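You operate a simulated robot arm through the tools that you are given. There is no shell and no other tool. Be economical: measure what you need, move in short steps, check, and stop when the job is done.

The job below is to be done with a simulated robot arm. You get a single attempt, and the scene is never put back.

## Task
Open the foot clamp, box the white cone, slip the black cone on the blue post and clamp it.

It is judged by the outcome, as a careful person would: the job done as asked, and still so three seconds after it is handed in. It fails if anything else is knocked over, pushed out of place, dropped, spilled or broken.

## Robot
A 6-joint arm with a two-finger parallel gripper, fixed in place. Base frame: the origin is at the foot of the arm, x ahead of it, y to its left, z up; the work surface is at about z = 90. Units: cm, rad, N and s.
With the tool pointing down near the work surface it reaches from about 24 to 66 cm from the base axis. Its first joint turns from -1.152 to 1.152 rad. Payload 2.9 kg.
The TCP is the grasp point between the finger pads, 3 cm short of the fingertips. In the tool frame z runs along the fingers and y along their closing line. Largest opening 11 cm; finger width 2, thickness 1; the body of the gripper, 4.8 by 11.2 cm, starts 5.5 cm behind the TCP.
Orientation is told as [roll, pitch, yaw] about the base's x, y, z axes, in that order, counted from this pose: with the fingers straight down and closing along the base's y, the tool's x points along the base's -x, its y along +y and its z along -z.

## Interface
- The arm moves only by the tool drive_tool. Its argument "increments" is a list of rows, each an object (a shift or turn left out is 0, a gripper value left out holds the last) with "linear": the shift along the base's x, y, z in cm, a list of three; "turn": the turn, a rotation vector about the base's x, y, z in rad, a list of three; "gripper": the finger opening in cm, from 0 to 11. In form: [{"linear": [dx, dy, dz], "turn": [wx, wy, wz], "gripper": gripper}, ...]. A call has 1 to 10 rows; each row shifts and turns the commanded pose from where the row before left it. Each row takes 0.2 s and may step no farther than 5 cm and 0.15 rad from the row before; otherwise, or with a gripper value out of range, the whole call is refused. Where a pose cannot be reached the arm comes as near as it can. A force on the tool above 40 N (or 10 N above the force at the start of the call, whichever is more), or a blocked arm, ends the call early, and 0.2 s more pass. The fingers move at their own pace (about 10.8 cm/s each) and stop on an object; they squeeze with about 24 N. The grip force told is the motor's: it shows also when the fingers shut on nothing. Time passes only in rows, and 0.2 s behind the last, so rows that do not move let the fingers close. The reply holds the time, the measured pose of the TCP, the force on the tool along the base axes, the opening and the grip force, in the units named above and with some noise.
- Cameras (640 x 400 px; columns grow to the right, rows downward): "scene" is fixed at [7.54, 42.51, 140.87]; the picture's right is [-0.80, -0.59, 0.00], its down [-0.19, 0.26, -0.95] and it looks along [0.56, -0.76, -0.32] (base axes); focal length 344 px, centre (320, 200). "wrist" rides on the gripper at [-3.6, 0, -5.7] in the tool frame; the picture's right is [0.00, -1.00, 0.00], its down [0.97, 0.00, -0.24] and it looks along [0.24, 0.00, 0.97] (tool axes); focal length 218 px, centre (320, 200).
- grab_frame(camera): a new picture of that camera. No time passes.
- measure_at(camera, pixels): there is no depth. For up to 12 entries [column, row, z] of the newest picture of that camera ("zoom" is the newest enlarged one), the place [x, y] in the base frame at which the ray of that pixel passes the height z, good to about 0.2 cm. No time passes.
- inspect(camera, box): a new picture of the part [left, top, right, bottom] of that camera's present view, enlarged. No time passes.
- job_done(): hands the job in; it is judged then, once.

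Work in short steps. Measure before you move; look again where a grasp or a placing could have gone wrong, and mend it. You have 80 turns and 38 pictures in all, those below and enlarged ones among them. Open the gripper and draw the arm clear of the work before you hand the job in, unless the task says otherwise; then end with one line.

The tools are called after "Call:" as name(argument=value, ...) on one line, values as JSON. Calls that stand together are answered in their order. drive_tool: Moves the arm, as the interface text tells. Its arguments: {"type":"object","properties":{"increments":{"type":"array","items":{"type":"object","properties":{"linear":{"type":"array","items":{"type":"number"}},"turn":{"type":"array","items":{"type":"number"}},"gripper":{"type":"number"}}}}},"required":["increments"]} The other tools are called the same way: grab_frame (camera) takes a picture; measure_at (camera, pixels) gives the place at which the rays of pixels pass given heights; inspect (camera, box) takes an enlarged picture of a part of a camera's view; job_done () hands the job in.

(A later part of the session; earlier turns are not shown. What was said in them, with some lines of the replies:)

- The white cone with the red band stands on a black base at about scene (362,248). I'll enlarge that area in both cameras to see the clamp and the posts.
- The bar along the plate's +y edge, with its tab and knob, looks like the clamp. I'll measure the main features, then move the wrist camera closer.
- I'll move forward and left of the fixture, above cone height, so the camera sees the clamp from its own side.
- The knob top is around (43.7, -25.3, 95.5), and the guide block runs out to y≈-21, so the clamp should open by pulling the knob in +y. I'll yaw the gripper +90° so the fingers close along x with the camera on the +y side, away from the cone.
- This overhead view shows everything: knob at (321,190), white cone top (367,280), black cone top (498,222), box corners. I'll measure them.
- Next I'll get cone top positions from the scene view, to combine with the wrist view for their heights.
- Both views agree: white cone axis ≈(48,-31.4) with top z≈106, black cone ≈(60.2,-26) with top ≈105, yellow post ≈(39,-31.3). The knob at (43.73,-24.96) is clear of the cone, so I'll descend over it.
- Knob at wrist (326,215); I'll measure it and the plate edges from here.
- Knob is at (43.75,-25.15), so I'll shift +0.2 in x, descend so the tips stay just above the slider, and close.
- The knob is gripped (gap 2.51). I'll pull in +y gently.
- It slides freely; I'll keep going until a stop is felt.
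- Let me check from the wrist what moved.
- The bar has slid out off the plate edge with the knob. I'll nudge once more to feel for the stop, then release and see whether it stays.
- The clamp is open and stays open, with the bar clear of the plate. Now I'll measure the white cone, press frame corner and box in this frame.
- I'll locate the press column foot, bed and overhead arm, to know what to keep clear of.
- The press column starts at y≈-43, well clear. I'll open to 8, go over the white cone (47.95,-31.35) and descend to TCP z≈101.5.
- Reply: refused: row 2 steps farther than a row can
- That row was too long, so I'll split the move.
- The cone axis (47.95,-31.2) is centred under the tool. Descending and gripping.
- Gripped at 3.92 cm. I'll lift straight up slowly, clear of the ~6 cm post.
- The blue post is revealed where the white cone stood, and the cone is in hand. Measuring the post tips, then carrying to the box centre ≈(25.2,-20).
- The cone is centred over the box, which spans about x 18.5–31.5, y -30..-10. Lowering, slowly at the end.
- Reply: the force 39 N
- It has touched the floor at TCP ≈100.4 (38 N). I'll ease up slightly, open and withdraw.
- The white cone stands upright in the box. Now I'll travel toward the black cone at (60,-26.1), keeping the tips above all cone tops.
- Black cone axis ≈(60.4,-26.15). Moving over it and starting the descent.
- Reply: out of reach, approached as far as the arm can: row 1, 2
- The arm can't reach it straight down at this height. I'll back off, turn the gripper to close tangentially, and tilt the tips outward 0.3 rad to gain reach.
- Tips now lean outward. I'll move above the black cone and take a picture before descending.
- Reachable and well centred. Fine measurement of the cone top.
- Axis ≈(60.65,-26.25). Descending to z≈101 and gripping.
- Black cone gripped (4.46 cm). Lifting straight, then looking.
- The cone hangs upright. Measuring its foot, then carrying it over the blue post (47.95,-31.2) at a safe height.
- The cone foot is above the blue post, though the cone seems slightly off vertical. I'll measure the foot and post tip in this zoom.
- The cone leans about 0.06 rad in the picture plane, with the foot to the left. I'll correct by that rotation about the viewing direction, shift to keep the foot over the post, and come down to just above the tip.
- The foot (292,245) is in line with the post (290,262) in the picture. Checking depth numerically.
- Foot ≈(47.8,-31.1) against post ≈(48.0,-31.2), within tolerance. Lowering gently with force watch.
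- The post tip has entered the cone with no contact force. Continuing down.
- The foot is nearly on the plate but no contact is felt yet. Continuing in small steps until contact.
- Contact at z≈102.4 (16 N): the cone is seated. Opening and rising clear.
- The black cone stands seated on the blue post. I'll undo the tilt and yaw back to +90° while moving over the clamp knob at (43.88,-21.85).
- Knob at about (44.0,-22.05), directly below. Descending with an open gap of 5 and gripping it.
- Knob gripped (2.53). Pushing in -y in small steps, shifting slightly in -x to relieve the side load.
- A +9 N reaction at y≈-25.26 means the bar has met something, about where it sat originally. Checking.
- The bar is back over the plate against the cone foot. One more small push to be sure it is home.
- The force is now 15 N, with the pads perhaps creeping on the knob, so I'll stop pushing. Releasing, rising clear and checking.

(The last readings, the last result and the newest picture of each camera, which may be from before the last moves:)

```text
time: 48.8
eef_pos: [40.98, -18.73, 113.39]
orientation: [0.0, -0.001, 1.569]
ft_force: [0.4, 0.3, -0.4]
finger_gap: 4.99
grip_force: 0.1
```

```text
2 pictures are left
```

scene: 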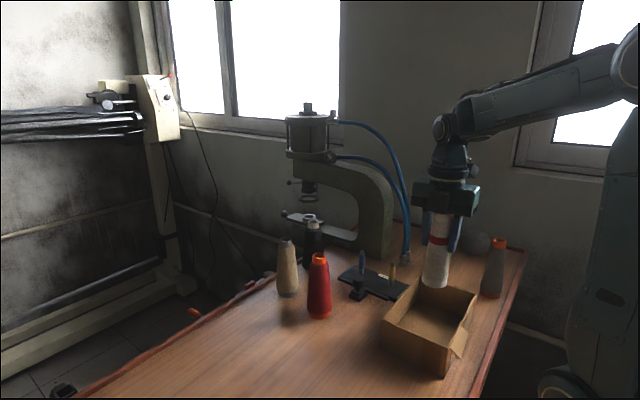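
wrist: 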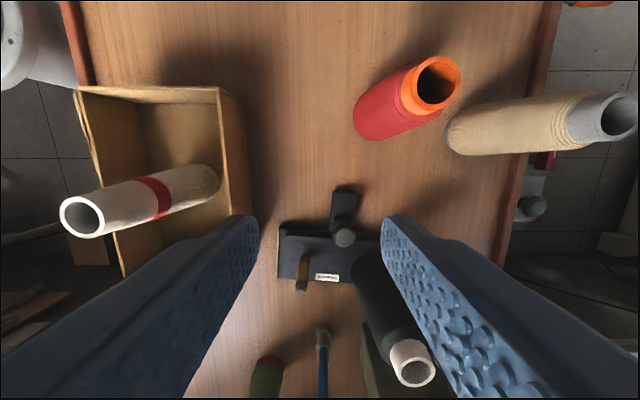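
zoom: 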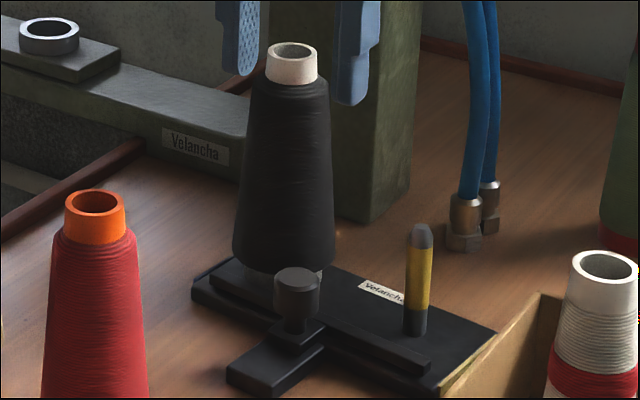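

The bar is against the black cone's foot and the cone stands upright. I'll measure whether the plate itself shifted during the push.

Call:
measure_at(camera="wrist", pixels=[[280, 230, 92], [278, 278, 91.5], [345, 238, 95.5], [412, 362, 106.5], [347, 187, 91.5]])

Call:
measure_at(camera="zoom", pixels=[[192, 292, 91.5], [236, 258, 91.5], [495, 332, 91.5], [228, 372, 91], [421, 226, 97.8], [296, 276, 95.5]])

```text
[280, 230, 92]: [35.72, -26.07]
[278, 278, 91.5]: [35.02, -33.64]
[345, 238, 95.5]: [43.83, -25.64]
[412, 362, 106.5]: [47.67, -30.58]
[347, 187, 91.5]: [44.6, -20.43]
```

```text
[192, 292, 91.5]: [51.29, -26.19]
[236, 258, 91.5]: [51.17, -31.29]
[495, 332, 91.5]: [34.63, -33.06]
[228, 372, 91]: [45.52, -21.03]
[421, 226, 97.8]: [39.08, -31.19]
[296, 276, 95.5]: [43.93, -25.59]
```

The plate hasn't moved (its corner is still at about (35.8,-26.05)). The knob sits 0.5 cm further in than with the white cone, so I'll take a close look at the foot contact.

Call:
inspect(camera="scene", box=[340, 215, 385, 285])

```text
5.71 times, centred on (362, 250) of scene
```

zoom: 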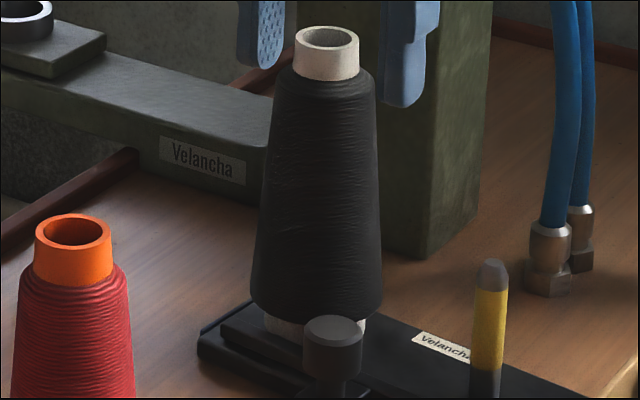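

The cone is upright and flat on the plate with the bar snug against its foot. I'll open the gripper fully and draw the arm up and back, clear of everything.

Call:
drive_tool(increments=[{"linear": [-1, 0.5, 4], "gripper": 10}, {"linear": [-2, 0.5, 4]}, {"linear": [-2, 0.5, 4]}, {}, {}])

Call:
grab_frame(camera="scene")

```text
time: 50.0
eef_pos: [36.13, -17.51, 125.39]
orientation: [-0.001, 0.0, 1.569]
ft_force: [0.8, 0.1, 0.2]
finger_gap: 9.97
grip_force: 0.1
```

```text
0 pictures are left
```

scene: 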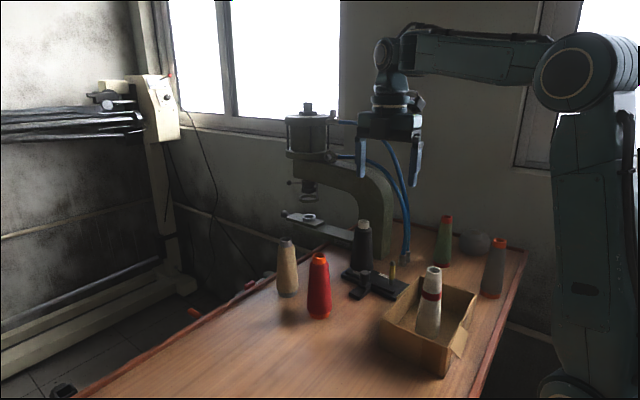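

The final picture shows the white cone in the box, the black cone clamped on the blue post, and everything else in place. Handing in.

Call:
job_done()

```text
The job is handed in.
```

I opened the foot clamp, stood the white cone in the box, put the black cone on the blue post and closed the clamp against its foot; nothing else was disturbed.
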